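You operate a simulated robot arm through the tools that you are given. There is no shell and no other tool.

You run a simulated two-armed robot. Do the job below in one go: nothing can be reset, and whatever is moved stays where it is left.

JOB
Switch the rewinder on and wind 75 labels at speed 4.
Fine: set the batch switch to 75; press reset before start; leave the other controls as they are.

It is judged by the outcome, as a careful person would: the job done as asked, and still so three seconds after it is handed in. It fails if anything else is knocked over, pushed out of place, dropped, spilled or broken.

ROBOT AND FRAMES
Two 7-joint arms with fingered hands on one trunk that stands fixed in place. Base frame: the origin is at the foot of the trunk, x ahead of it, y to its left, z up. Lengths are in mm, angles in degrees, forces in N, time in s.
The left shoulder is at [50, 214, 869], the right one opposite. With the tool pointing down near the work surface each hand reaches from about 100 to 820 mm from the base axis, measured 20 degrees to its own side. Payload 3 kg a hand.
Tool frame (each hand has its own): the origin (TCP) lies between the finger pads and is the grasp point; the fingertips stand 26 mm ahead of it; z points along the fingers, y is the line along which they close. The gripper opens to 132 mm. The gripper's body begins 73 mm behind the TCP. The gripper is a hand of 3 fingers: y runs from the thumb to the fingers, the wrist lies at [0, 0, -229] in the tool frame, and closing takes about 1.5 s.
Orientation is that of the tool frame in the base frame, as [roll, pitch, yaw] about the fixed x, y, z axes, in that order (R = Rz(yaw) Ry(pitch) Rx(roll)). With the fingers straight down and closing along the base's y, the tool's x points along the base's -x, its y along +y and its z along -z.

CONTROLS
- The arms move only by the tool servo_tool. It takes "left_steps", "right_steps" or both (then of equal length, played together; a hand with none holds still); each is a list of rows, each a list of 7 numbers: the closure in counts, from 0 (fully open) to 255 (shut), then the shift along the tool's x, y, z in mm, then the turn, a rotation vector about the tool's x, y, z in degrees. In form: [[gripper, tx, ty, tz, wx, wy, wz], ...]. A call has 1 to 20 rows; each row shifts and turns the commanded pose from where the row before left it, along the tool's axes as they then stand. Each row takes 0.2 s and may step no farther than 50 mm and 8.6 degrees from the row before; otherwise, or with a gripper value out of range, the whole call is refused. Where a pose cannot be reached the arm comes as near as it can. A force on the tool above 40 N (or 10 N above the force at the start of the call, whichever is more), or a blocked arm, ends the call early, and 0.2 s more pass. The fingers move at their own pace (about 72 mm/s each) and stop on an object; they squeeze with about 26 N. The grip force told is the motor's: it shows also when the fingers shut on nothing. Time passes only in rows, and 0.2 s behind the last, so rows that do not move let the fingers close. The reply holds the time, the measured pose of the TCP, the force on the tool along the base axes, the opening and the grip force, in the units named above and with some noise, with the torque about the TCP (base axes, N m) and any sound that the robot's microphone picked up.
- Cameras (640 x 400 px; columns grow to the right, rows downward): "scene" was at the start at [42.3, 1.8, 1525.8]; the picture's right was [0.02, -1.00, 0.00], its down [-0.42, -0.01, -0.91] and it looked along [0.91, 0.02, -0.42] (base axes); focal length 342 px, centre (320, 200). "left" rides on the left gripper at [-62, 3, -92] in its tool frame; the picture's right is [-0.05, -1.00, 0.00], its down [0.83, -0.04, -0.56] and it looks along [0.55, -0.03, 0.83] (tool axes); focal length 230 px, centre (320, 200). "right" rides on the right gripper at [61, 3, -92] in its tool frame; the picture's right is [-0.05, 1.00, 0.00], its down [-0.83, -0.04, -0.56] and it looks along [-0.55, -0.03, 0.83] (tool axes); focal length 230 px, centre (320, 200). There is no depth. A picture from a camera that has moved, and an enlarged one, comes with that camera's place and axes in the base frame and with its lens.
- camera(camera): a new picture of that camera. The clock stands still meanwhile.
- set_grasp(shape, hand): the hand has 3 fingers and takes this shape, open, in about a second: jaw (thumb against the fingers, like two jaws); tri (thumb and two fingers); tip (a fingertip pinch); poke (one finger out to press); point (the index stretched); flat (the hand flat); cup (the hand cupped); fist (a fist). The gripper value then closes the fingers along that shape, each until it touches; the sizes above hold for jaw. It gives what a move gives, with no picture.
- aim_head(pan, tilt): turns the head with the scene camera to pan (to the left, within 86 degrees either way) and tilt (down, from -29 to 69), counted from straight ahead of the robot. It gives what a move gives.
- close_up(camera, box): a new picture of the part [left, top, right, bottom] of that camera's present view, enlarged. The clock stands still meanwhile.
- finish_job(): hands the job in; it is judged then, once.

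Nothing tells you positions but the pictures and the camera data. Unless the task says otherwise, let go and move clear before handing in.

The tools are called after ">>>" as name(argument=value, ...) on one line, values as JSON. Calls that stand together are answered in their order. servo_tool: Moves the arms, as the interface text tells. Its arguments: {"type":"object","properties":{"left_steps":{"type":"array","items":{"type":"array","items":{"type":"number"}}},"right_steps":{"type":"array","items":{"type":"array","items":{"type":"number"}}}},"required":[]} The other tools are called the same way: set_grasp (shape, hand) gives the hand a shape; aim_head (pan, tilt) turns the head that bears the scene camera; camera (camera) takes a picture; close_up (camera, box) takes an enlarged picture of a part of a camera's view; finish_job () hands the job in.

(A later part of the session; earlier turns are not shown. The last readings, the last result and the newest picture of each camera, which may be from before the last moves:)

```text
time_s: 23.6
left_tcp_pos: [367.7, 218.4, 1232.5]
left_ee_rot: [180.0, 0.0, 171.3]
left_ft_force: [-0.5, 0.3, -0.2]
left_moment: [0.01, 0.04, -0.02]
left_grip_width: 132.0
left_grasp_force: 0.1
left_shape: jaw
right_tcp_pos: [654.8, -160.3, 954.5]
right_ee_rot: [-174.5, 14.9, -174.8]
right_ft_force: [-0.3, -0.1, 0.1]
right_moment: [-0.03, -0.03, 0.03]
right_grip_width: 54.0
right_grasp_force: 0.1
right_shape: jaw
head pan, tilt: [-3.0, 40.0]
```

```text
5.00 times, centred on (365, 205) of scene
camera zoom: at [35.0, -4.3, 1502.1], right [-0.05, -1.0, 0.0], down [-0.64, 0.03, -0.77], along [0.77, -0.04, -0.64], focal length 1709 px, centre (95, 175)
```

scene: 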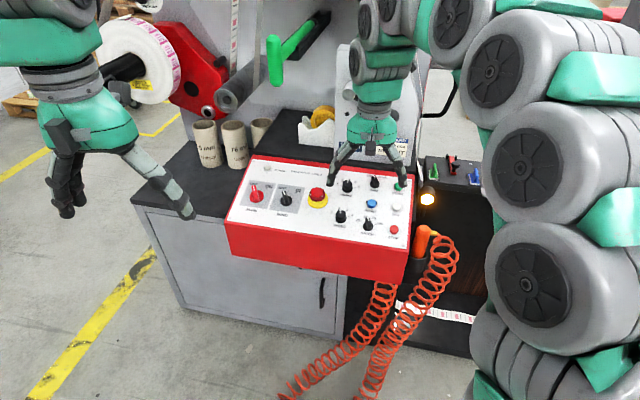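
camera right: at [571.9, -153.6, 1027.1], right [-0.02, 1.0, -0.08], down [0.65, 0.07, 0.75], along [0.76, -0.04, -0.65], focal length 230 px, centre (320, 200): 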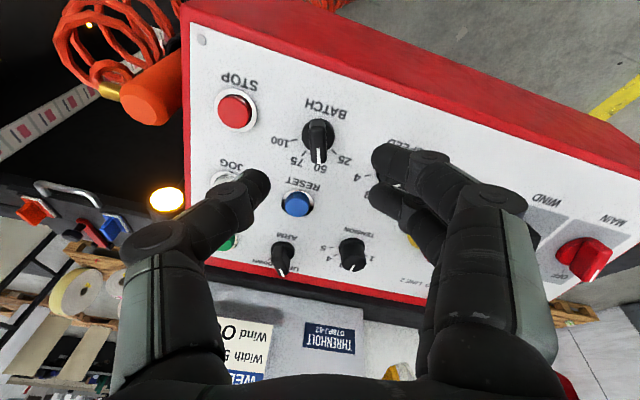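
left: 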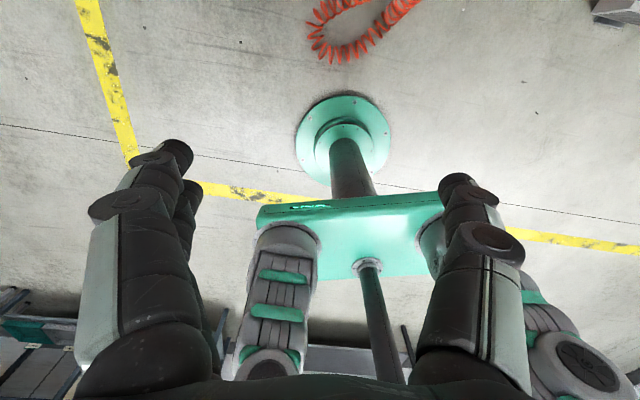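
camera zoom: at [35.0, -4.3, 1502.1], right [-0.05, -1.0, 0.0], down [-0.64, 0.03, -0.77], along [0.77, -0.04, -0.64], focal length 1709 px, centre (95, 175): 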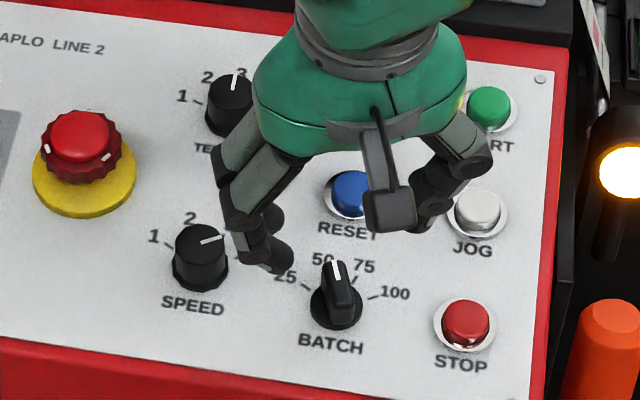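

The hand is lined up with the BATCH bar, and the axis is about 1 mm toward −y. I'll correct that and descend 66 mm around the bar.

>>> servo_tool(right_steps=[[150, 0.7, -1.2, 12, 0, 0, 0], [150, 0, 0, 18, 0, 0, 0], [150, 0, 0, 18, 0, 0, 0], [150, 0, 0, 12, 0, 0, 0], [150, 0, 0, 6, 0, 0, 0], [150, 0, 0, 0, 0, 0, 0]])

>>> camera(camera="right")

>>> close_up(camera="scene", box=[310, 165, 420, 245])

```text
time_s: 25.0
left_tcp_pos: [367.7, 217.9, 1232.3]
left_ee_rot: [-180.0, 0.0, 171.4]
left_ft_force: [-0.1, -0.3, -0.1]
left_moment: [-0.02, 0.01, 0.03]
left_grip_width: 131.9
left_grasp_force: 0.0
left_shape: jaw
right_tcp_pos: [674.4, -164.5, 888.3]
right_ee_rot: [-174.4, 15.0, -174.8]
right_ft_force: [-0.4, 0.3, -0.8]
right_moment: [-0.02, 0.01, -0.02]
right_grip_width: 54.1
right_grasp_force: 0.1
right_shape: jaw
head pan, tilt: [-3.0, 40.0]
```

```text
taken
camera right: at [588.9, -159.0, 962.9], right [-0.01, 1.0, -0.08], down [0.65, 0.07, 0.75], along [0.76, -0.04, -0.65], focal length 230 px, centre (320, 200)
```

right: 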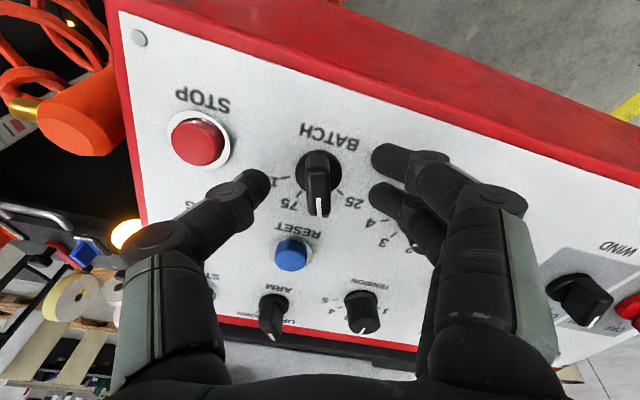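

```text
5.00 times, centred on (365, 205) of scene
camera zoom: at [35.0, -4.4, 1502.1], right [-0.05, -1.0, 0.0], down [-0.64, 0.03, -0.77], along [0.77, -0.04, -0.64], focal length 1709 px, centre (95, 175)
```

zoom: 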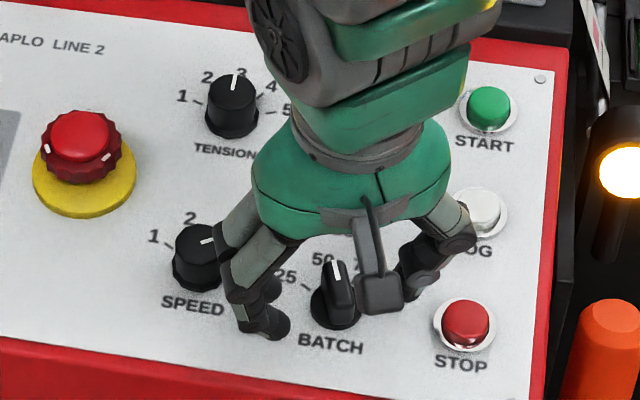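

No contact so far. I'll close on the bar.

>>> servo_tool(right_steps=[[255, 0, 0, 0, 0, 0, 0], [255, 0, 0, 0, 0, 0, 0], [255, 0, 0, 0, 0, 0, 0], [255, 0, 0, 0, 0, 0, 0], [255, 0, 0, 0, 0, 0, 0], [255, 0, 0, 0, 0, 0, 0]])

>>> camera(camera="right")

>>> close_up(camera="scene", box=[310, 165, 420, 245])

```text
time_s: 26.4
left_tcp_pos: [367.4, 217.9, 1232.4]
left_ee_rot: [179.9, 0.0, 171.4]
left_ft_force: [-0.1, 0.2, 0.0]
left_moment: [-0.02, -0.03, 0.02]
left_grip_width: 131.9
left_grasp_force: 0.1
left_shape: jaw
right_tcp_pos: [672.9, -163.9, 889.9]
right_ee_rot: [-174.4, 15.0, -174.7]
right_ft_force: [1.9, -1.3, -5.5]
right_moment: [0.01, -0.01, -0.02]
right_grip_width: 8.0
right_grasp_force: 25.8
right_shape: jaw
head pan, tilt: [-3.0, 40.0]
```

```text
taken
camera right: at [588.9, -159.0, 962.9], right [-0.01, 1.0, -0.08], down [0.65, 0.07, 0.75], along [0.76, -0.04, -0.65], focal length 230 px, centre (320, 200)
```

right: 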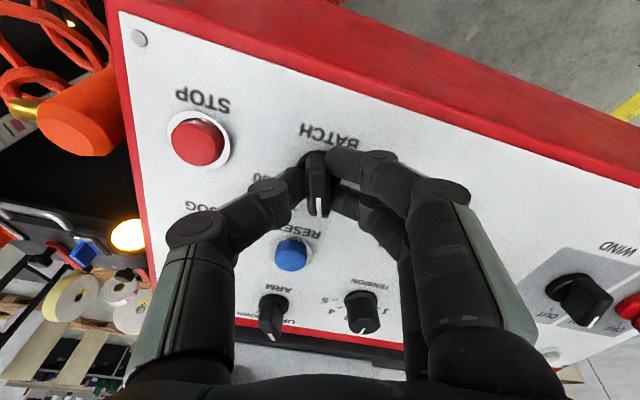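

```text
5.00 times, centred on (365, 205) of scene
camera zoom: at [35.1, -4.4, 1502.1], right [-0.05, -1.0, 0.0], down [-0.64, 0.03, -0.77], along [0.77, -0.04, -0.64], focal length 1709 px, centre (95, 175)
```

zoom: 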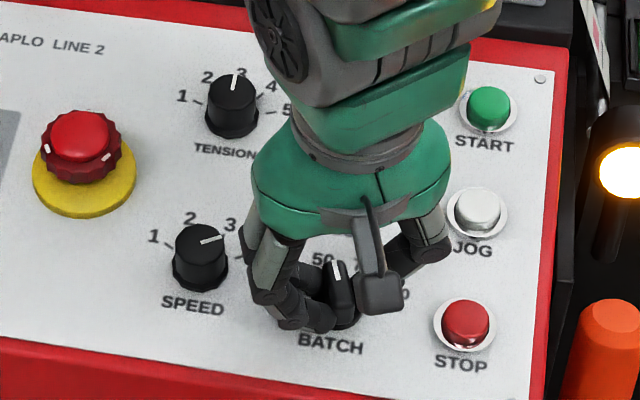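

The bar is gripped at 50. I'll turn it 40° clockwise to 75.

>>> servo_tool(right_steps=[[255, 0, 0, 0, 0, 0, 5], [255, 0, 0, 0, 0, 0, 5], [255, 0, 0, 0, 0, 0, 5], [255, 0, 0, 0, 0, 0, 5], [255, 0, 0, 0, 0, 0, 5], [255, 0, 0, 0, 0, 0, 5], [255, 0, 0, 0, 0, 0, 5], [255, 0, 0, 0, 0, 0, 5], [255, 0, 0, 0, 0, 0, 0]])

>>> camera(camera="right")

>>> close_up(camera="scene", box=[310, 165, 420, 245])

```text
time_s: 28.4
left_tcp_pos: [367.7, 218.9, 1233.2]
left_ee_rot: [-180.0, 0.1, 171.4]
left_ft_force: [0.0, 0.7, -0.2]
left_moment: [-0.05, 0.04, 0.01]
left_grip_width: 131.7
left_grasp_force: 0.0
left_shape: jaw
right_tcp_pos: [672.0, -164.4, 889.4]
right_ee_rot: [174.4, 14.9, 143.6]
right_ft_force: [7.6, 7.2, -4.7]
right_moment: [0.15, -0.14, 0.09]
right_grip_width: 7.3
right_grasp_force: 25.7
right_shape: jaw
head pan, tilt: [-3.0, 40.0]
```

```text
taken
camera right: at [602.4, -119.0, 963.7], right [0.61, 0.79, 0.11], down [0.47, -0.47, 0.74], along [0.64, -0.4, -0.66], focal length 230 px, centre (320, 200)
```

right: 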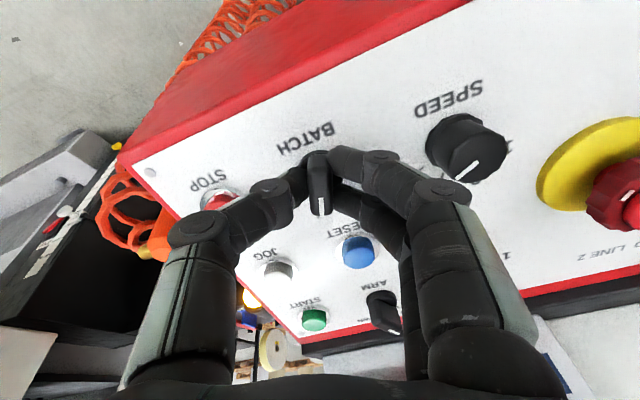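

```text
5.00 times, centred on (365, 205) of scene
camera zoom: at [35.2, -4.3, 1502.1], right [-0.05, -1.0, 0.0], down [-0.64, 0.03, -0.77], along [0.76, -0.04, -0.64], focal length 1709 px, centre (95, 175)
```

zoom: 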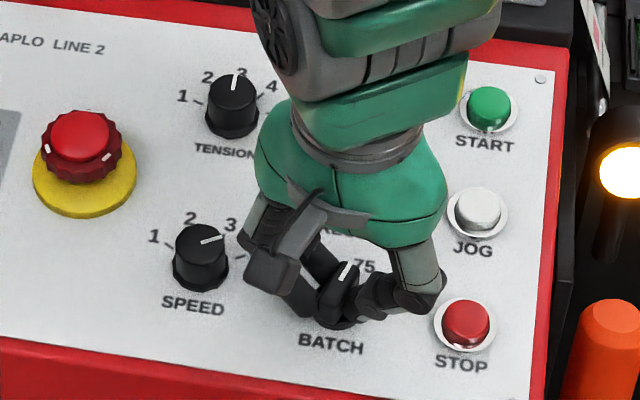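

The pointer is at 75. The thumb is near STOP, so I'll open only a little, to about 28 mm, and lift straight off.

>>> servo_tool(right_steps=[[205, 0, 0, 0, 0, 0, 0], [205, 0, 0, 0, 0, 0, 0], [205, 0, 0, 0, 0, 0, 0], [205, 0, 0, -10, 0, 0, 0], [205, 0, 0, -20, 0, 0, 0], [205, 0, 0, -25, 0, 0, 0], [205, 0, 0, -25, 0, 0, 0], [205, 0, 0, -20, 0, 0, 0], [205, 0, 0, 0, 0, 0, 0]])

>>> camera(camera="right")

>>> close_up(camera="scene", box=[310, 165, 420, 245])

```text
time_s: 30.4
left_tcp_pos: [367.5, 217.7, 1233.4]
left_ee_rot: [-179.9, 0.0, 171.4]
left_ft_force: [-0.4, -0.3, -0.7]
left_moment: [-0.03, -0.01, 0.0]
left_grip_width: 131.8
left_grasp_force: 0.0
left_shape: jaw
right_tcp_pos: [646.3, -156.7, 985.2]
right_ee_rot: [174.5, 14.9, 143.7]
right_ft_force: [0.7, -0.1, -0.9]
right_moment: [-0.05, -0.04, 0.02]
right_grip_width: 25.9
right_grasp_force: 0.1
right_shape: jaw
head pan, tilt: [-3.0, 40.0]
```

```text
taken
camera right: at [576.2, -110.8, 1058.9], right [0.61, 0.79, 0.11], down [0.47, -0.47, 0.74], along [0.64, -0.4, -0.66], focal length 230 px, centre (320, 200)
```

right: 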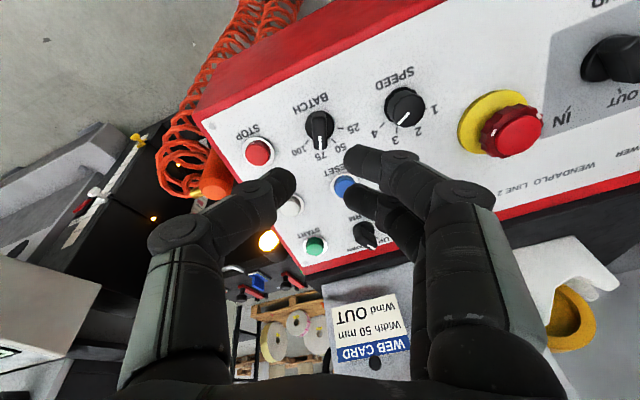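

```text
5.00 times, centred on (365, 205) of scene
camera zoom: at [35.0, -4.4, 1502.1], right [-0.05, -1.0, 0.0], down [-0.64, 0.03, -0.77], along [0.77, -0.04, -0.64], focal length 1709 px, centre (95, 175)
```

zoom: 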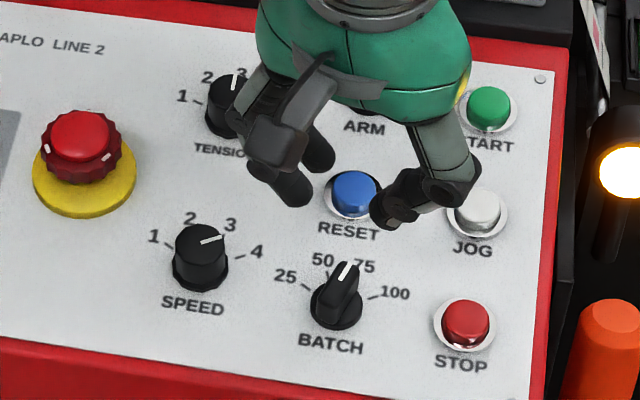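

BATCH is on 75 and SPEED on 4. Now I'll bring the left hand over MAIN, half-closing it and stopping about 150 mm above the panel. The right hand stays still.

>>> servo_tool(left_steps=[[130, -33.9, -0.5, 18.2, 0, 0, 0], [130, -33.9, -0.5, 18.2, 0, 0, 0], [130, -33.9, -0.5, 18.2, 0, 0, 0], [130, -33.9, -0.5, 18.2, 0, 0, 0], [130, -33.9, -0.5, 18.2, 0, 0, 0], [130, -33.9, -0.5, 18.2, 0, 0, 0], [130, -33.9, -0.5, 18.2, 0, 0, 0], [130, 0, 0, 0, 0, 0, 0]])

>>> camera(camera="scene")

>>> camera(camera="left")

```text
time_s: 32.2
left_tcp_pos: [601.4, 180.6, 1103.3]
left_ee_rot: [-180.0, 0.0, 171.4]
left_ft_force: [-0.7, -0.1, 0.6]
left_moment: [0.01, 0.02, 0.01]
left_grip_width: 65.3
left_grasp_force: 0.1
left_shape: jaw
right_tcp_pos: [646.2, -155.7, 985.0]
right_ee_rot: [174.4, 15.0, 143.7]
right_ft_force: [-0.9, 0.0, -0.1]
right_moment: [-0.02, -0.01, -0.01]
right_grip_width: 25.5
right_grasp_force: 0.0
right_shape: jaw
head pan, tilt: [-3.0, 40.0]
```

```text
taken
```

scene: 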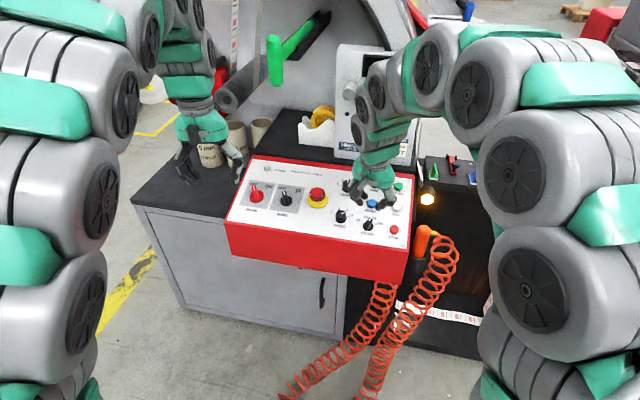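

```text
taken
camera left: at [663.7, 173.6, 1195.6], right [-0.1, -1.0, 0.0], down [-0.83, 0.08, 0.56], along [-0.55, 0.05, -0.83], focal length 230 px, centre (320, 200)
```

left: 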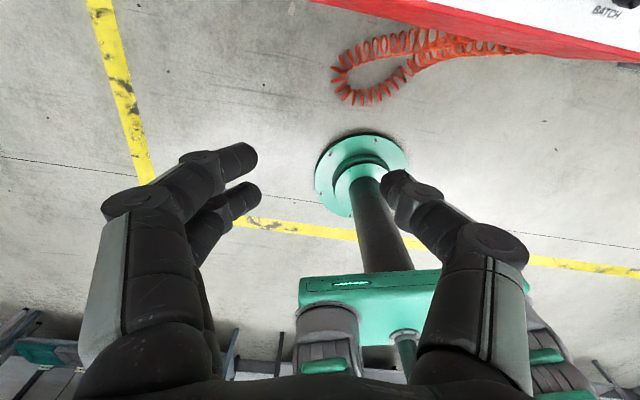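

The path is clear. I'll align the left hand with the panel and bring it over MAIN, keeping the fingertips about 125 mm above the panel.

>>> servo_tool(left_steps=[[130, 0, 0, 0, 0, 0, 7], [130, 0, 0, 0, 0, -8, 0], [130, 0, 0, 0, 0, -8, 0], [130, -27.6, 3.3, 26.4, 0, 0, 0], [130, -27.6, 3.3, 26.4, 0, 0, 0], [130, -27.6, 3.3, 26.4, 0, 0, 0], [130, -27.6, 3.3, 26.4, 0, 0, 0], [130, -27.6, 3.3, 26.4, 0, 0, 0], [130, 0, 0, 0, 0, 0, 0]])

>>> camera(camera="scene")

>>> camera(camera="left")

```text
time_s: 34.2
left_tcp_pos: [766.7, 149.8, 1015.8]
left_ee_rot: [-180.0, 15.9, 164.4]
left_ft_force: [0.3, 0.1, -0.3]
left_moment: [0.0, -0.03, -0.05]
left_grip_width: 65.2
left_grasp_force: 0.0
left_shape: jaw
right_tcp_pos: [647.4, -156.6, 985.1]
right_ee_rot: [174.4, 15.0, 143.7]
right_ft_force: [0.4, -0.1, -0.4]
right_moment: [-0.03, -0.06, 0.03]
right_grip_width: 25.7
right_grasp_force: 0.0
right_shape: jaw
head pan, tilt: [-3.0, 40.0]
```

```text
taken
```

scene: 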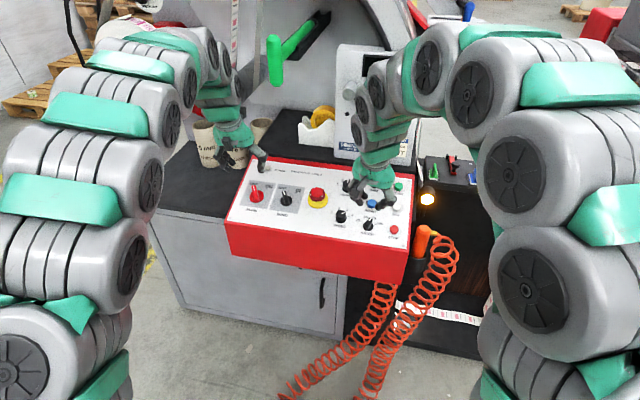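

```text
taken
camera left: at [800.3, 143.4, 1121.6], right [-0.22, -0.98, 0.01], down [-0.93, 0.21, 0.3], along [-0.3, 0.05, -0.95], focal length 230 px, centre (320, 200)
```

left: 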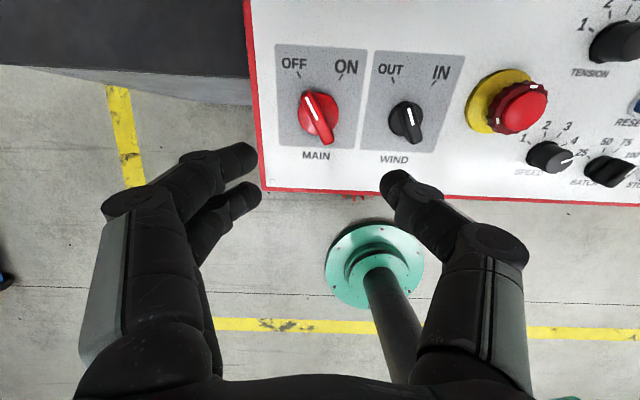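

The left camera now sees MAIN upright and near the tool axis. I'll enlarge it to find the axis offset.

>>> close_up(camera="left", box=[260, 50, 380, 150])

```text
4.00 times, centred on (320, 100) of left
camera zoom: at [800.3, 143.4, 1121.6], right [-0.22, -0.98, 0.01], down [-0.93, 0.21, 0.3], along [-0.3, 0.05, -0.95], focal length 920 px, centre (320, 600)
```

zoom: 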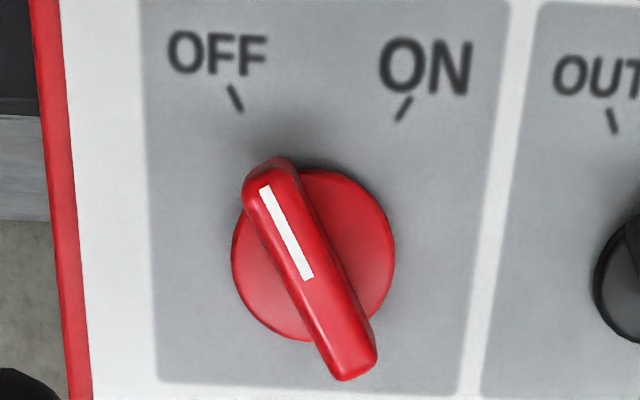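

MAIN's axis is about 5.5 mm up-slope and 1.4 mm toward +y of the tool axis. I'll correct that, turn 30° counter-clockwise to match the OFF bar, and descend about 60 mm.

>>> servo_tool(left_steps=[[130, -5.5, 1.4, 10, 0, 0, 0], [130, 0, 0, 10, 0, 0, -7.5], [130, 0, 0, 10, 0, 0, -7.5], [130, 0, 0, 15, 0, 0, -7.5], [130, 0, 0, 15, 0, 0, -7.5], [130, 0, 0, 0, 0, 0, 0]])

>>> camera(camera="left")

>>> close_up(camera="left", box=[245, 70, 395, 200])

>>> close_up(camera="scene", box=[180, 110, 340, 220])

```text
time_s: 35.6
left_tcp_pos: [788.9, 145.7, 958.8]
left_ee_rot: [-171.8, 13.7, -164.4]
left_ft_force: [0.2, -0.6, -0.1]
left_moment: [0.0, -0.03, -0.03]
left_grip_width: 65.4
left_grasp_force: 0.1
left_shape: jaw
right_tcp_pos: [646.3, -156.0, 986.0]
right_ee_rot: [174.4, 15.0, 143.7]
right_ft_force: [0.0, 0.5, -0.7]
right_moment: [0.0, -0.01, -0.01]
right_grip_width: 25.8
right_grasp_force: 0.0
right_shape: jaw
head pan, tilt: [-3.0, 40.0]
```

```text
taken
camera left: at [821.4, 172.0, 1062.2], right [0.28, -0.95, 0.15], down [-0.91, -0.22, 0.34], along [-0.29, -0.23, -0.93], focal length 230 px, centre (320, 200)
```

left: 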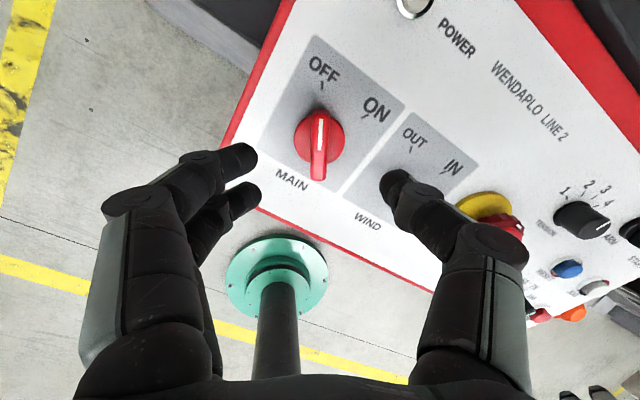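

```text
3.08 times, centred on (320, 135) of left
camera zoom: at [821.4, 172.0, 1062.2], right [0.28, -0.95, 0.15], down [-0.91, -0.22, 0.34], along [-0.29, -0.23, -0.93], focal length 708 px, centre (320, 400)
```

zoom: 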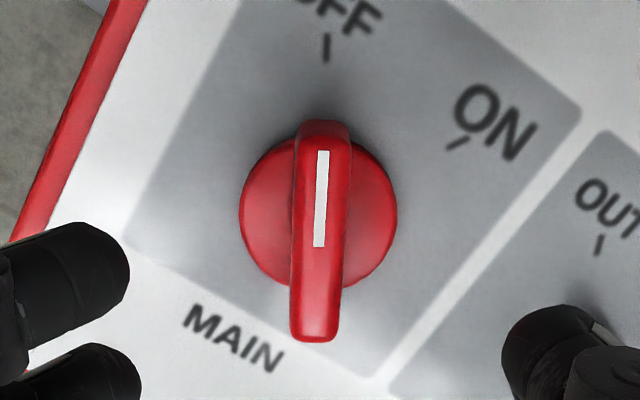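

```text
3.64 times, centred on (260, 165) of scene
camera zoom: at [35.0, -4.4, 1502.1], right [-0.05, -1.0, 0.0], down [-0.64, 0.03, -0.77], along [0.77, -0.04, -0.64], focal length 1243 px, centre (538, 327)
```

zoom: 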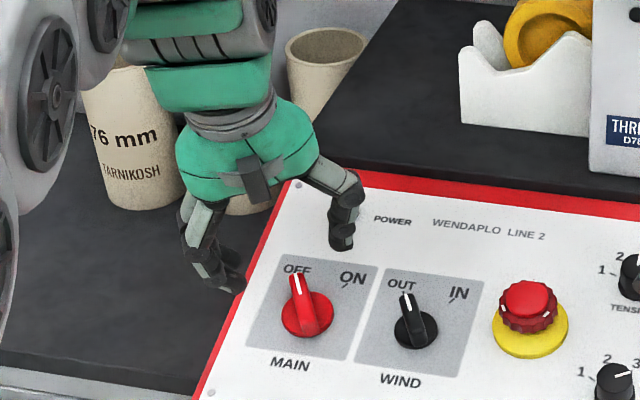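

The bar lines up with the hand, and the axis is within about 1 mm. I'll descend 52 mm, which keeps the fingertips about 12 mm above the panel and clear of the knob's red disc.

>>> servo_tool(left_steps=[[130, -1.0, 0, 14, 0, 0, 0], [130, 0, 0, 14, 0, 0, 0], [130, 0, 0, 14, 0, 0, 0], [130, 0, 0, 10, 0, 0, 0], [130, 0, 0, 0, 0, 0, 0]])

>>> camera(camera="left")

>>> close_up(camera="scene", box=[180, 110, 340, 220])

```text
time_s: 36.8
left_tcp_pos: [803.5, 143.7, 909.8]
left_ee_rot: [-171.9, 13.8, -164.6]
left_ft_force: [0.4, 0.4, -0.2]
left_moment: [0.0, 0.01, 0.01]
left_grip_width: 65.3
left_grasp_force: 0.0
left_shape: jaw
right_tcp_pos: [646.3, -156.5, 984.7]
right_ee_rot: [174.4, 15.0, 143.7]
right_ft_force: [1.1, -0.1, 0.1]
right_moment: [-0.01, 0.02, 0.0]
right_grip_width: 25.9
right_grasp_force: 0.1
right_shape: jaw
head pan, tilt: [-3.0, 40.0]
```

```text
taken
camera left: at [836.5, 168.6, 1013.2], right [0.28, -0.95, 0.15], down [-0.92, -0.21, 0.34], along [-0.29, -0.23, -0.93], focal length 230 px, centre (320, 200)
```

left: 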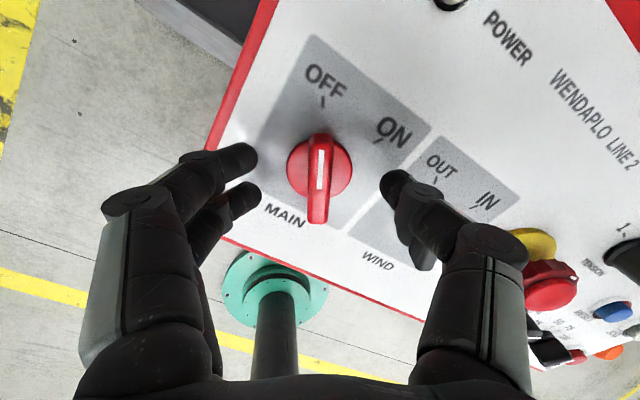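

```text
3.64 times, centred on (260, 165) of scene
camera zoom: at [35.0, -4.4, 1502.1], right [-0.05, -1.0, 0.0], down [-0.64, 0.03, -0.77], along [0.77, -0.04, -0.64], focal length 1243 px, centre (538, 327)
```

zoom: 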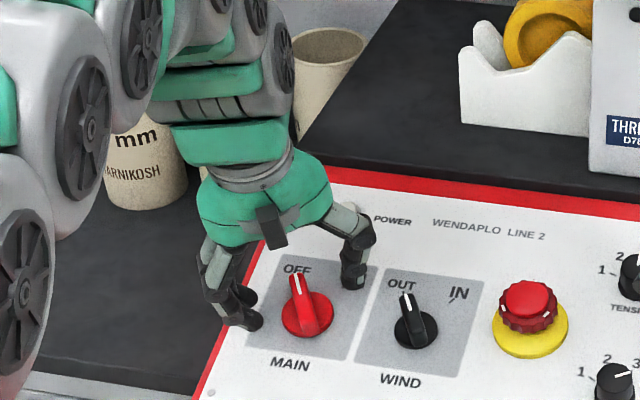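

The fingers straddle the MAIN bar with nothing touching. I'll close on it.

>>> servo_tool(left_steps=[[255, 0, 0, 0, 0, 0, 0], [255, 0, 0, 0, 0, 0, 0], [255, 0, 0, 0, 0, 0, 0], [255, 0, 0, 0, 0, 0, 0], [255, 0, 0, 0, 0, 0, 0], [255, 0, 0, 0, 0, 0, 0]])

>>> camera(camera="left")

```text
time_s: 38.2
left_tcp_pos: [803.7, 143.1, 910.5]
left_ee_rot: [-172.0, 13.7, -164.6]
left_ft_force: [0.7, 0.1, -3.6]
left_moment: [0.03, 0.03, 0.03]
left_grip_width: 7.7
left_grasp_force: 26.4
left_shape: jaw
right_tcp_pos: [647.4, -156.9, 985.0]
right_ee_rot: [174.4, 14.9, 143.7]
right_ft_force: [0.2, -0.3, -0.3]
right_moment: [0.01, 0.01, -0.01]
right_grip_width: 25.6
right_grasp_force: 0.1
right_shape: jaw
head pan, tilt: [-3.0, 40.0]
```

```text
taken
camera left: at [836.6, 168.7, 1013.1], right [0.28, -0.95, 0.15], down [-0.91, -0.21, 0.34], along [-0.29, -0.23, -0.93], focal length 230 px, centre (320, 200)
```

left: 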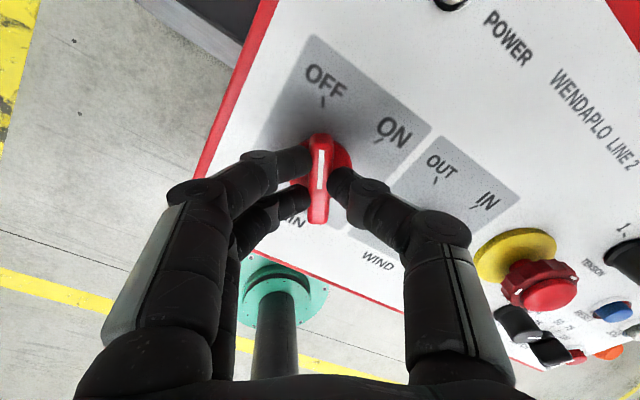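

The bar is held. I'll turn MAIN 60° clockwise from OFF to ON.

>>> servo_tool(left_steps=[[255, 0, 0, 0, 0, 0, 5], [255, 0, 0, 0, 0, 0, 5], [255, 0, 0, 0, 0, 0, 5], [255, 0, 0, 0, 0, 0, 5], [255, 0, 0, 0, 0, 0, 5], [255, 0, 0, 0, 0, 0, 5], [255, 0, 0, 0, 0, 0, 5], [255, 0, 0, 0, 0, 0, 5], [255, 0, 0, 0, 0, 0, 5], [255, 0, 0, 0, 0, 0, 5], [255, 0, 0, 0, 0, 0, 5], [255, 0, 0, 0, 0, 0, 5], [255, 0, 0, 0, 0, 0, 0]])

>>> camera(camera="left")

>>> camera(camera="scene")

```text
time_s: 41.0
left_tcp_pos: [803.4, 142.3, 910.8]
left_ee_rot: [171.9, 13.8, 133.2]
left_ft_force: [1.4, -19.9, -2.0]
left_moment: [-0.32, 0.02, -0.07]
left_grip_width: 7.5
left_grasp_force: 25.9
left_shape: jaw
right_tcp_pos: [646.6, -157.1, 984.7]
right_ee_rot: [174.4, 15.0, 143.7]
right_ft_force: [0.7, 0.9, -0.1]
right_moment: [0.01, 0.02, 0.0]
right_grip_width: 25.8
right_grasp_force: 0.0
right_shape: jaw
head pan, tilt: [-3.0, 40.0]
```

```text
taken
camera left: at [822.8, 107.1, 1014.3], right [-0.66, -0.74, -0.13], down [-0.73, 0.6, 0.33], along [-0.17, 0.31, -0.94], focal length 230 px, centre (320, 200)
```

left: 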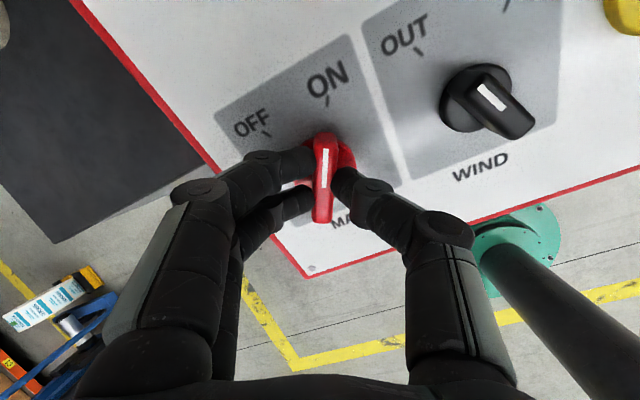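

```text
taken
```

scene: 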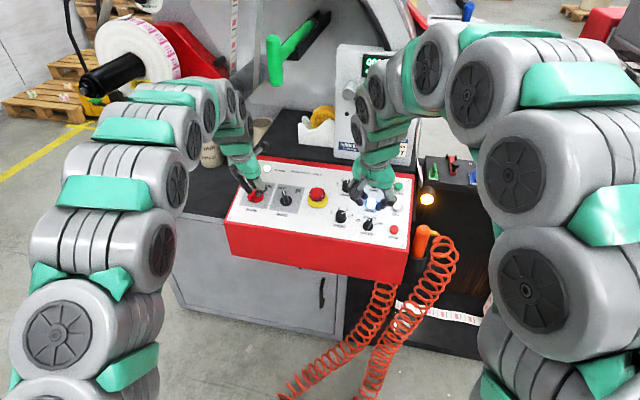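

The display is lit and the RESET lamp glows, so MAIN is ON. I'll release with the fingers slightly open and lift off along the panel normal.

>>> servo_tool(left_steps=[[200, 0, 0, 0, 0, 0, 0], [200, 0, 0, 0, 0, 0, 0], [200, 0, 0, 0, 0, 0, 0], [200, 0, 0, -10, 0, 0, 0], [200, 0, 0, -20, 0, 0, 0], [200, 0, 0, -25, 0, 0, 0], [200, 0, 0, -25, 0, 0, 0], [200, 0, 0, -20, 0, 0, 0], [200, 0, 0, 0, 0, 0, 0]])

>>> camera(camera="left")

>>> camera(camera="scene")

>>> close_up(camera="scene", box=[220, 150, 420, 250])

>>> close_up(camera="scene", box=[330, 35, 420, 95])

```text
time_s: 43.0
left_tcp_pos: [778.0, 149.4, 1007.9]
left_ee_rot: [171.8, 13.8, 133.4]
left_ft_force: [0.7, -0.1, 0.4]
left_moment: [0.01, 0.01, 0.02]
left_grip_width: 28.4
left_grasp_force: 0.0
left_shape: jaw
right_tcp_pos: [647.3, -156.6, 984.9]
right_ee_rot: [174.4, 15.0, 143.7]
right_ft_force: [0.3, -0.4, -0.5]
right_moment: [0.03, 0.01, 0.0]
right_grip_width: 25.8
right_grasp_force: 0.1
right_shape: jaw
head pan, tilt: [-3.0, 40.0]
```

```text
taken
camera left: at [797.4, 116.2, 1110.6], right [-0.66, -0.74, -0.12], down [-0.73, 0.6, 0.33], along [-0.17, 0.31, -0.94], focal length 230 px, centre (320, 200)
```

left: 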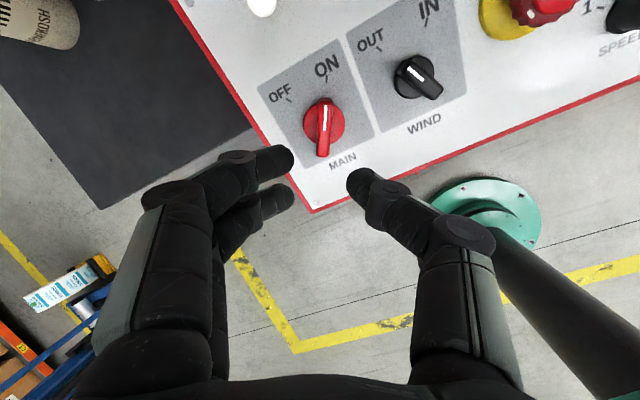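

```text
taken
```

scene: 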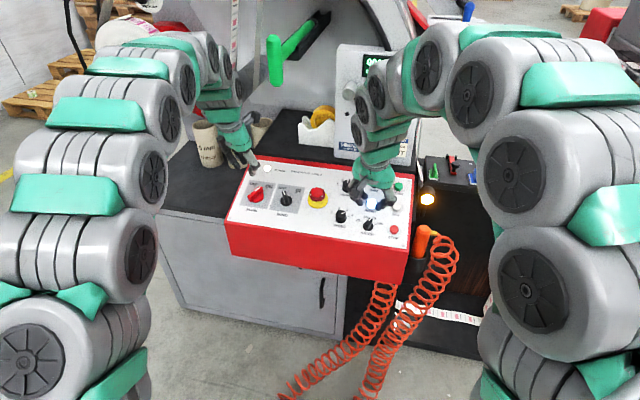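

```text
3.20 times, centred on (320, 200) of scene
camera zoom: at [35.0, -4.4, 1502.1], right [-0.05, -1.0, 0.0], down [-0.64, 0.03, -0.77], along [0.77, -0.04, -0.64], focal length 1094 px, centre (320, 200)
```

zoom: 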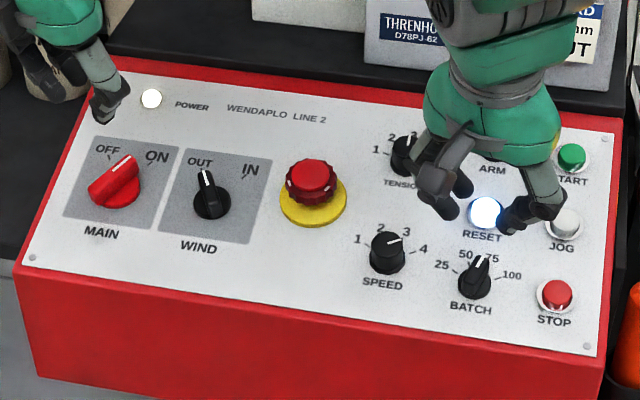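

```text
6.67 times, centred on (375, 65) of scene
camera zoom: at [35.0, -4.4, 1502.1], right [-0.05, -1.0, 0.0], down [-0.64, 0.03, -0.77], along [0.77, -0.04, -0.64], focal length 2278 px, centre (-47, 1100)
```

zoom: 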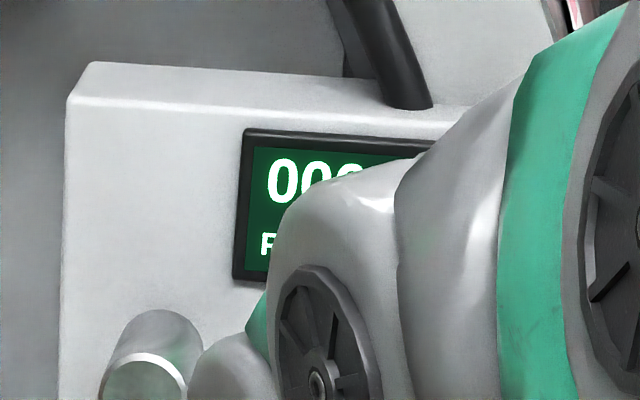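

MAIN is ON, the POWER lamp is lit, and RESET is lit, waiting to be pressed. I'll retract the left hand the way it came, then shape the right hand for pressing.

>>> servo_tool(left_steps=[[200, 0, 0, -5, 0, 0, -7.5], [200, 0, 0, -5, 0, 0, -7.5], [200, 0, 0, -5, 0, 0, -7.5], [200, 0, 0, -5, 0, 0, -7.5], [200, 27.6, -3.3, -26.4, 0, 0, 0], [200, 27.6, -3.3, -26.4, 0, 0, 0], [200, 27.6, -3.3, -26.4, 0, 0, 0], [200, 27.6, -3.3, -26.4, 0, 0, 0], [200, 27.6, -3.3, -20, 0, 0, 0], [200, 0, 0, 0, 0, 8, 0], [200, 0, 0, 0, 0, 8, 0], [200, 34, 0, -18, 0, 0, 0], [200, 34, 0, -18, 0, 0, 0], [200, 34, 0, -18, 0, 0, 0]], right_steps=[[205, 0, 0, -20, 0, 0, -5], [205, 0, 0, -20, 0, 0, -5], [205, 0, 0, -20, 0, 0, -5], [205, 0, 0, 0, 0, 0, -5], [205, 0, 0, 0, 0, 0, 0], [205, 0, 0, 0, 0, 0, 0], [205, 0, 0, 0, 0, 0, 0], [205, 0, 0, 0, 0, 0, 0], [205, 0, 0, 0, 0, 0, 0], [205, 0, 0, 0, 0, 0, 0], [205, 0, 0, 0, 0, 0, 0], [205, 0, 0, 0, 0, 0, 0], [205, 0, 0, 0, 0, 0, 0], [205, 0, 0, 0, 0, 0, 0]])

>>> set_grasp(shape="poke", hand="right")

>>> camera(camera="right")

>>> camera(camera="scene")

```text
time_s: 46.0
left_tcp_pos: [508.1, 207.9, 1162.0]
left_ee_rot: [-179.9, 0.1, 164.4]
left_ft_force: [0.0, -0.5, 0.1]
left_moment: [0.0, -0.03, 0.0]
left_grip_width: 28.4
left_grasp_force: 0.0
left_shape: jaw
right_tcp_pos: [630.8, -152.3, 1043.8]
right_ee_rot: [179.9, 16.1, 164.5]
right_ft_force: [0.1, -0.2, 0.0]
right_moment: [-0.03, 0.0, 0.03]
right_grip_width: 25.9
right_grasp_force: 0.0
right_shape: jaw
head pan, tilt: [-3.0, 40.0]
```

```text
time_s: 46.9
left_tcp_pos: [509.5, 208.0, 1160.5]
left_ee_rot: [-179.9, 0.0, 164.5]
left_ft_force: [-0.3, 0.0, 0.0]
left_moment: [0.0, 0.0, 0.01]
left_grip_width: 28.5
left_grasp_force: 0.0
left_shape: jaw
right_tcp_pos: [632.6, -152.2, 1043.7]
right_ee_rot: [-180.0, 16.0, 164.5]
right_ft_force: [-0.5, -0.4, 0.1]
right_moment: [0.01, 0.03, 0.01]
right_grip_width: 0.1
right_grasp_force: 0.1
right_shape: poke
head pan, tilt: [-3.0, 40.0]
```

```text
taken
camera right: at [551.2, -125.3, 1116.4], right [0.32, 0.95, 0.01], down [0.61, -0.22, 0.76], along [0.73, -0.23, -0.65], focal length 230 px, centre (320, 200)
```

right: 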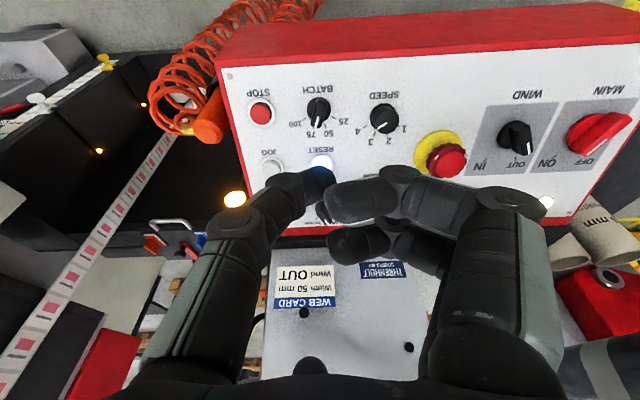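

```text
taken
```

scene: 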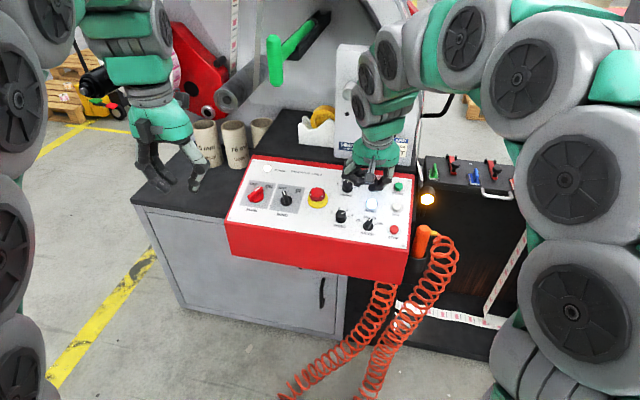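

The right hand is in its poke shape. I need to see which fingertip leads and where it sits relative to the tool axis.

>>> close_up(camera="right", box=[240, 120, 440, 280])

>>> close_up(camera="scene", box=[320, 110, 420, 200])

>>> close_up(camera="scene", box=[330, 35, 420, 95])

```text
2.50 times, centred on (340, 200) of right
camera zoom: at [551.2, -125.3, 1116.4], right [0.32, 0.95, 0.01], down [0.61, -0.22, 0.76], along [0.73, -0.23, -0.65], focal length 575 px, centre (270, 200)
```

zoom: 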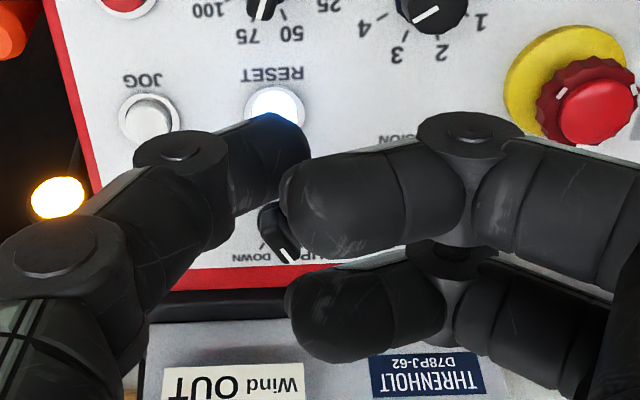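

```text
4.44 times, centred on (370, 155) of scene
camera zoom: at [35.0, -4.3, 1502.1], right [-0.05, -1.0, 0.0], down [-0.64, 0.03, -0.77], along [0.77, -0.04, -0.64], focal length 1519 px, centre (98, 400)
```

zoom: 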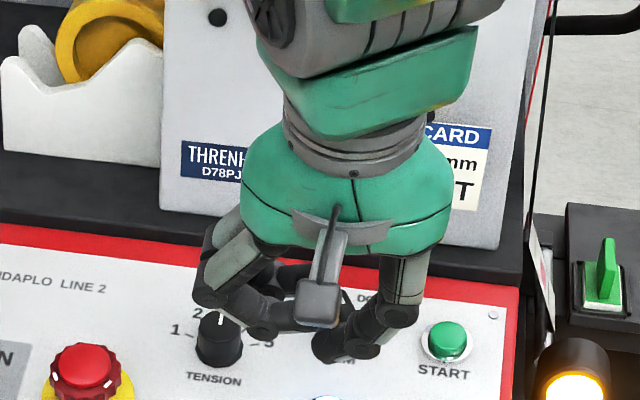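

```text
6.67 times, centred on (375, 65) of scene
camera zoom: at [35.0, -4.3, 1502.1], right [-0.05, -1.0, 0.0], down [-0.64, 0.03, -0.77], along [0.77, -0.04, -0.64], focal length 2278 px, centre (-47, 1100)
```

zoom: 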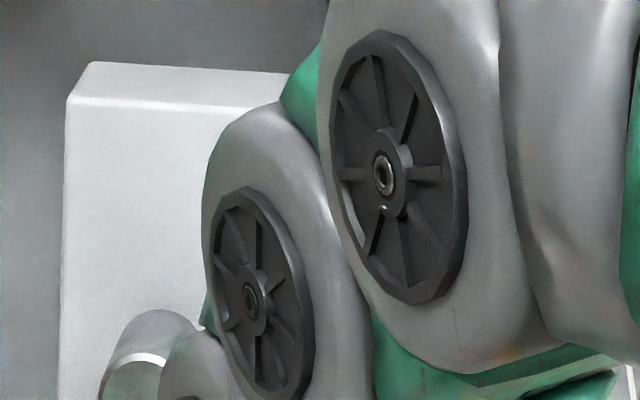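

The thumb is the pressing finger: its tip is close to the tool axis and about 26 mm ahead of the TCP, with the other fingers curled well behind. I'll move above RESET with about 50 mm of tip clearance.

>>> servo_tool(right_steps=[[0, -18.2, -0.4, 27.8, 0, 0, 0], [0, -18.2, -0.4, 27.8, 0, 0, 0], [0, -18.2, -0.5, 27.8, 0, 0, 0], [0, -18.0, -0.5, 27.9, 0, 0, 0], [0, 0, 0, 0, 0, 0, 0]])

>>> camera(camera="right")

>>> close_up(camera="right", box=[240, 90, 440, 250])

>>> close_up(camera="scene", box=[320, 130, 420, 220])

```text
time_s: 48.1
left_tcp_pos: [508.5, 208.4, 1161.0]
left_ee_rot: [-179.9, 0.0, 164.4]
left_ft_force: [0.5, 0.3, -0.4]
left_moment: [-0.01, -0.04, -0.01]
left_grip_width: 28.1
left_grasp_force: 0.0
left_shape: jaw
right_tcp_pos: [728.8, -183.2, 957.5]
right_ee_rot: [179.9, 16.1, 164.4]
right_ft_force: [0.2, 0.8, -0.5]
right_moment: [0.0, 0.02, 0.02]
right_grip_width: 0.0
right_grasp_force: 0.0
right_shape: poke
head pan, tilt: [-3.0, 40.0]
```

```text
taken
camera right: at [648.0, -155.8, 1029.9], right [0.32, 0.95, 0.01], down [0.61, -0.22, 0.76], along [0.73, -0.23, -0.65], focal length 230 px, centre (320, 200)
```

right: 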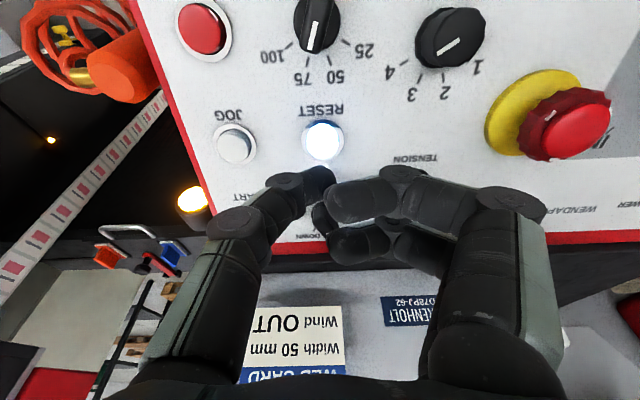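

```text
2.50 times, centred on (340, 170) of right
camera zoom: at [648.0, -155.8, 1029.9], right [0.32, 0.95, 0.01], down [0.61, -0.22, 0.76], along [0.73, -0.23, -0.65], focal length 575 px, centre (270, 275)
```

zoom: 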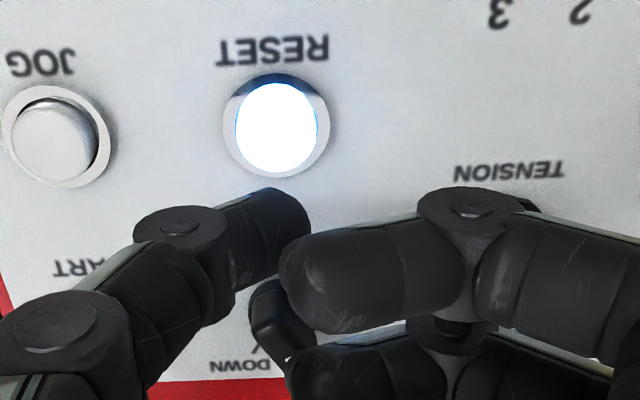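

```text
4.44 times, centred on (370, 175) of scene
camera zoom: at [35.0, -4.4, 1502.1], right [-0.05, -1.0, 0.0], down [-0.64, 0.03, -0.77], along [0.77, -0.04, -0.64], focal length 1519 px, centre (98, 311)
```

zoom: 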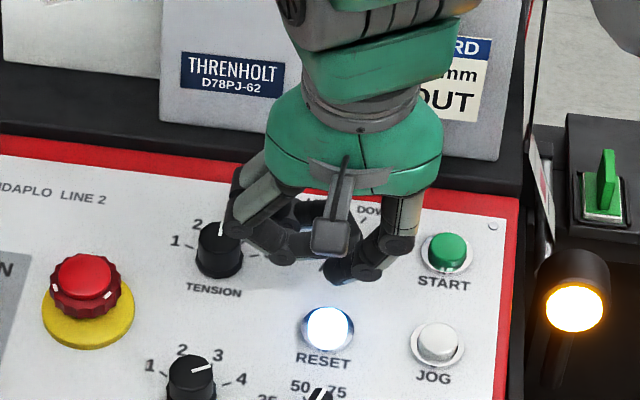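

RESET lies on the tool axis, right under the thumb tip. I'll descend close to it and then press slowly in 2 mm steps.

>>> servo_tool(right_steps=[[0, 0, 0, 12, 0, 0, 0], [0, 0, 0, 12, 0, 0, 0], [0, 0, 0, 9, 0, 0, 0], [0, 0, 0, 0, 0, 0, 0]])

>>> close_up(camera="right", box=[240, 90, 440, 250])

>>> close_up(camera="scene", box=[320, 130, 420, 220])

```text
time_s: 49.1
left_tcp_pos: [508.9, 208.4, 1162.2]
left_ee_rot: [180.0, 0.0, 164.4]
left_ft_force: [0.5, -0.1, -0.5]
left_moment: [0.0, -0.03, 0.0]
left_grip_width: 28.5
left_grasp_force: 0.0
left_shape: jaw
right_tcp_pos: [736.0, -185.6, 925.1]
right_ee_rot: [-180.0, 16.0, 164.4]
right_ft_force: [0.0, 0.7, 0.7]
right_moment: [0.01, -0.01, -0.03]
right_grip_width: 0.2
right_grasp_force: 0.0
right_shape: poke
head pan, tilt: [-3.0, 40.0]
```

```text
2.50 times, centred on (340, 170) of right
camera zoom: at [655.5, -157.7, 997.1], right [0.32, 0.95, 0.01], down [0.61, -0.21, 0.76], along [0.73, -0.23, -0.65], focal length 575 px, centre (270, 275)
```

zoom: 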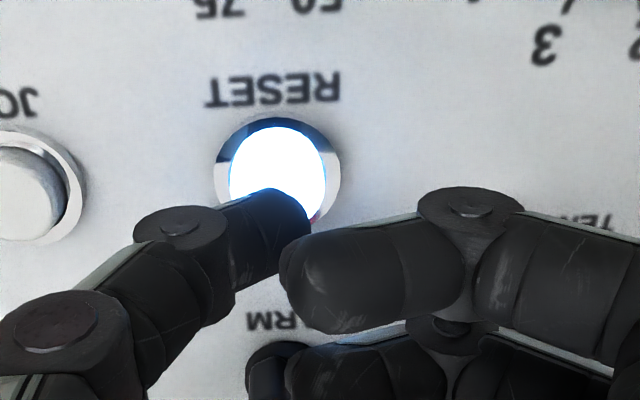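

```text
4.44 times, centred on (370, 175) of scene
camera zoom: at [35.0, -4.4, 1502.1], right [-0.05, -1.0, 0.0], down [-0.64, 0.03, -0.77], along [0.77, -0.04, -0.64], focal length 1519 px, centre (98, 311)
```

zoom: 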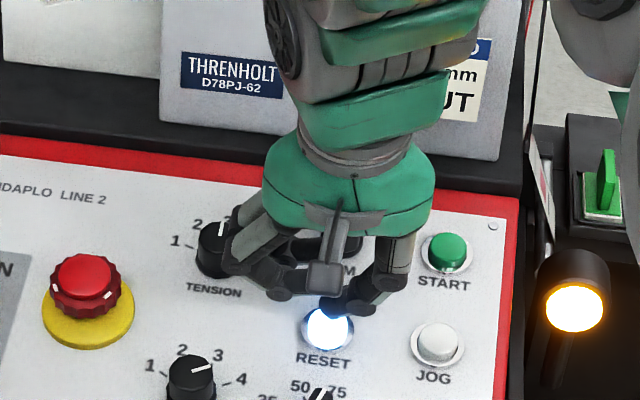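

The tip is about 8 mm above the button. I'll press down gently now.

>>> servo_tool(right_steps=[[0, 0, 0, 3, 0, 0, 0], [0, 0, 0, 2, 0, 0, 0], [0, 0, 0, 2, 0, 0, 0], [0, 0, 0, 2, 0, 0, 0], [0, 0, 0, 0, 0, 0, 0]])

>>> close_up(camera="right", box=[240, 90, 440, 250])

```text
time_s: 50.3
left_tcp_pos: [508.8, 209.7, 1162.2]
left_ee_rot: [180.0, 0.1, 164.4]
left_ft_force: [-0.4, -0.6, -0.7]
left_moment: [0.0, -0.02, -0.02]
left_grip_width: 28.4
left_grasp_force: 0.0
left_shape: jaw
right_tcp_pos: [738.6, -184.8, 917.1]
right_ee_rot: [180.0, 16.0, 164.4]
right_ft_force: [-0.2, 0.4, 0.1]
right_moment: [0.04, 0.01, -0.01]
right_grip_width: 0.1
right_grasp_force: 0.1
right_shape: poke
head pan, tilt: [-3.0, 40.0]
```

```text
2.50 times, centred on (340, 170) of right
camera zoom: at [657.5, -158.1, 989.4], right [0.32, 0.95, 0.01], down [0.61, -0.21, 0.76], along [0.73, -0.23, -0.65], focal length 575 px, centre (270, 275)
```

zoom: 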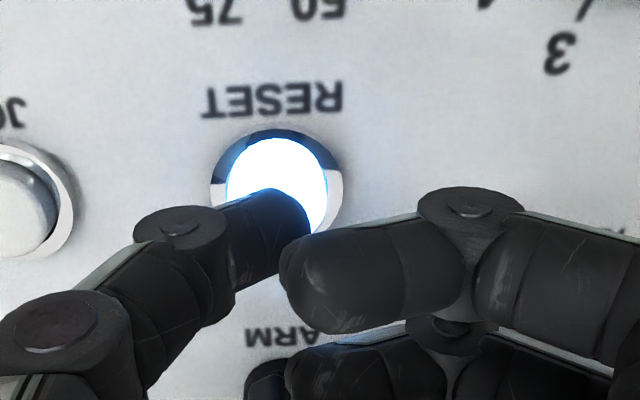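

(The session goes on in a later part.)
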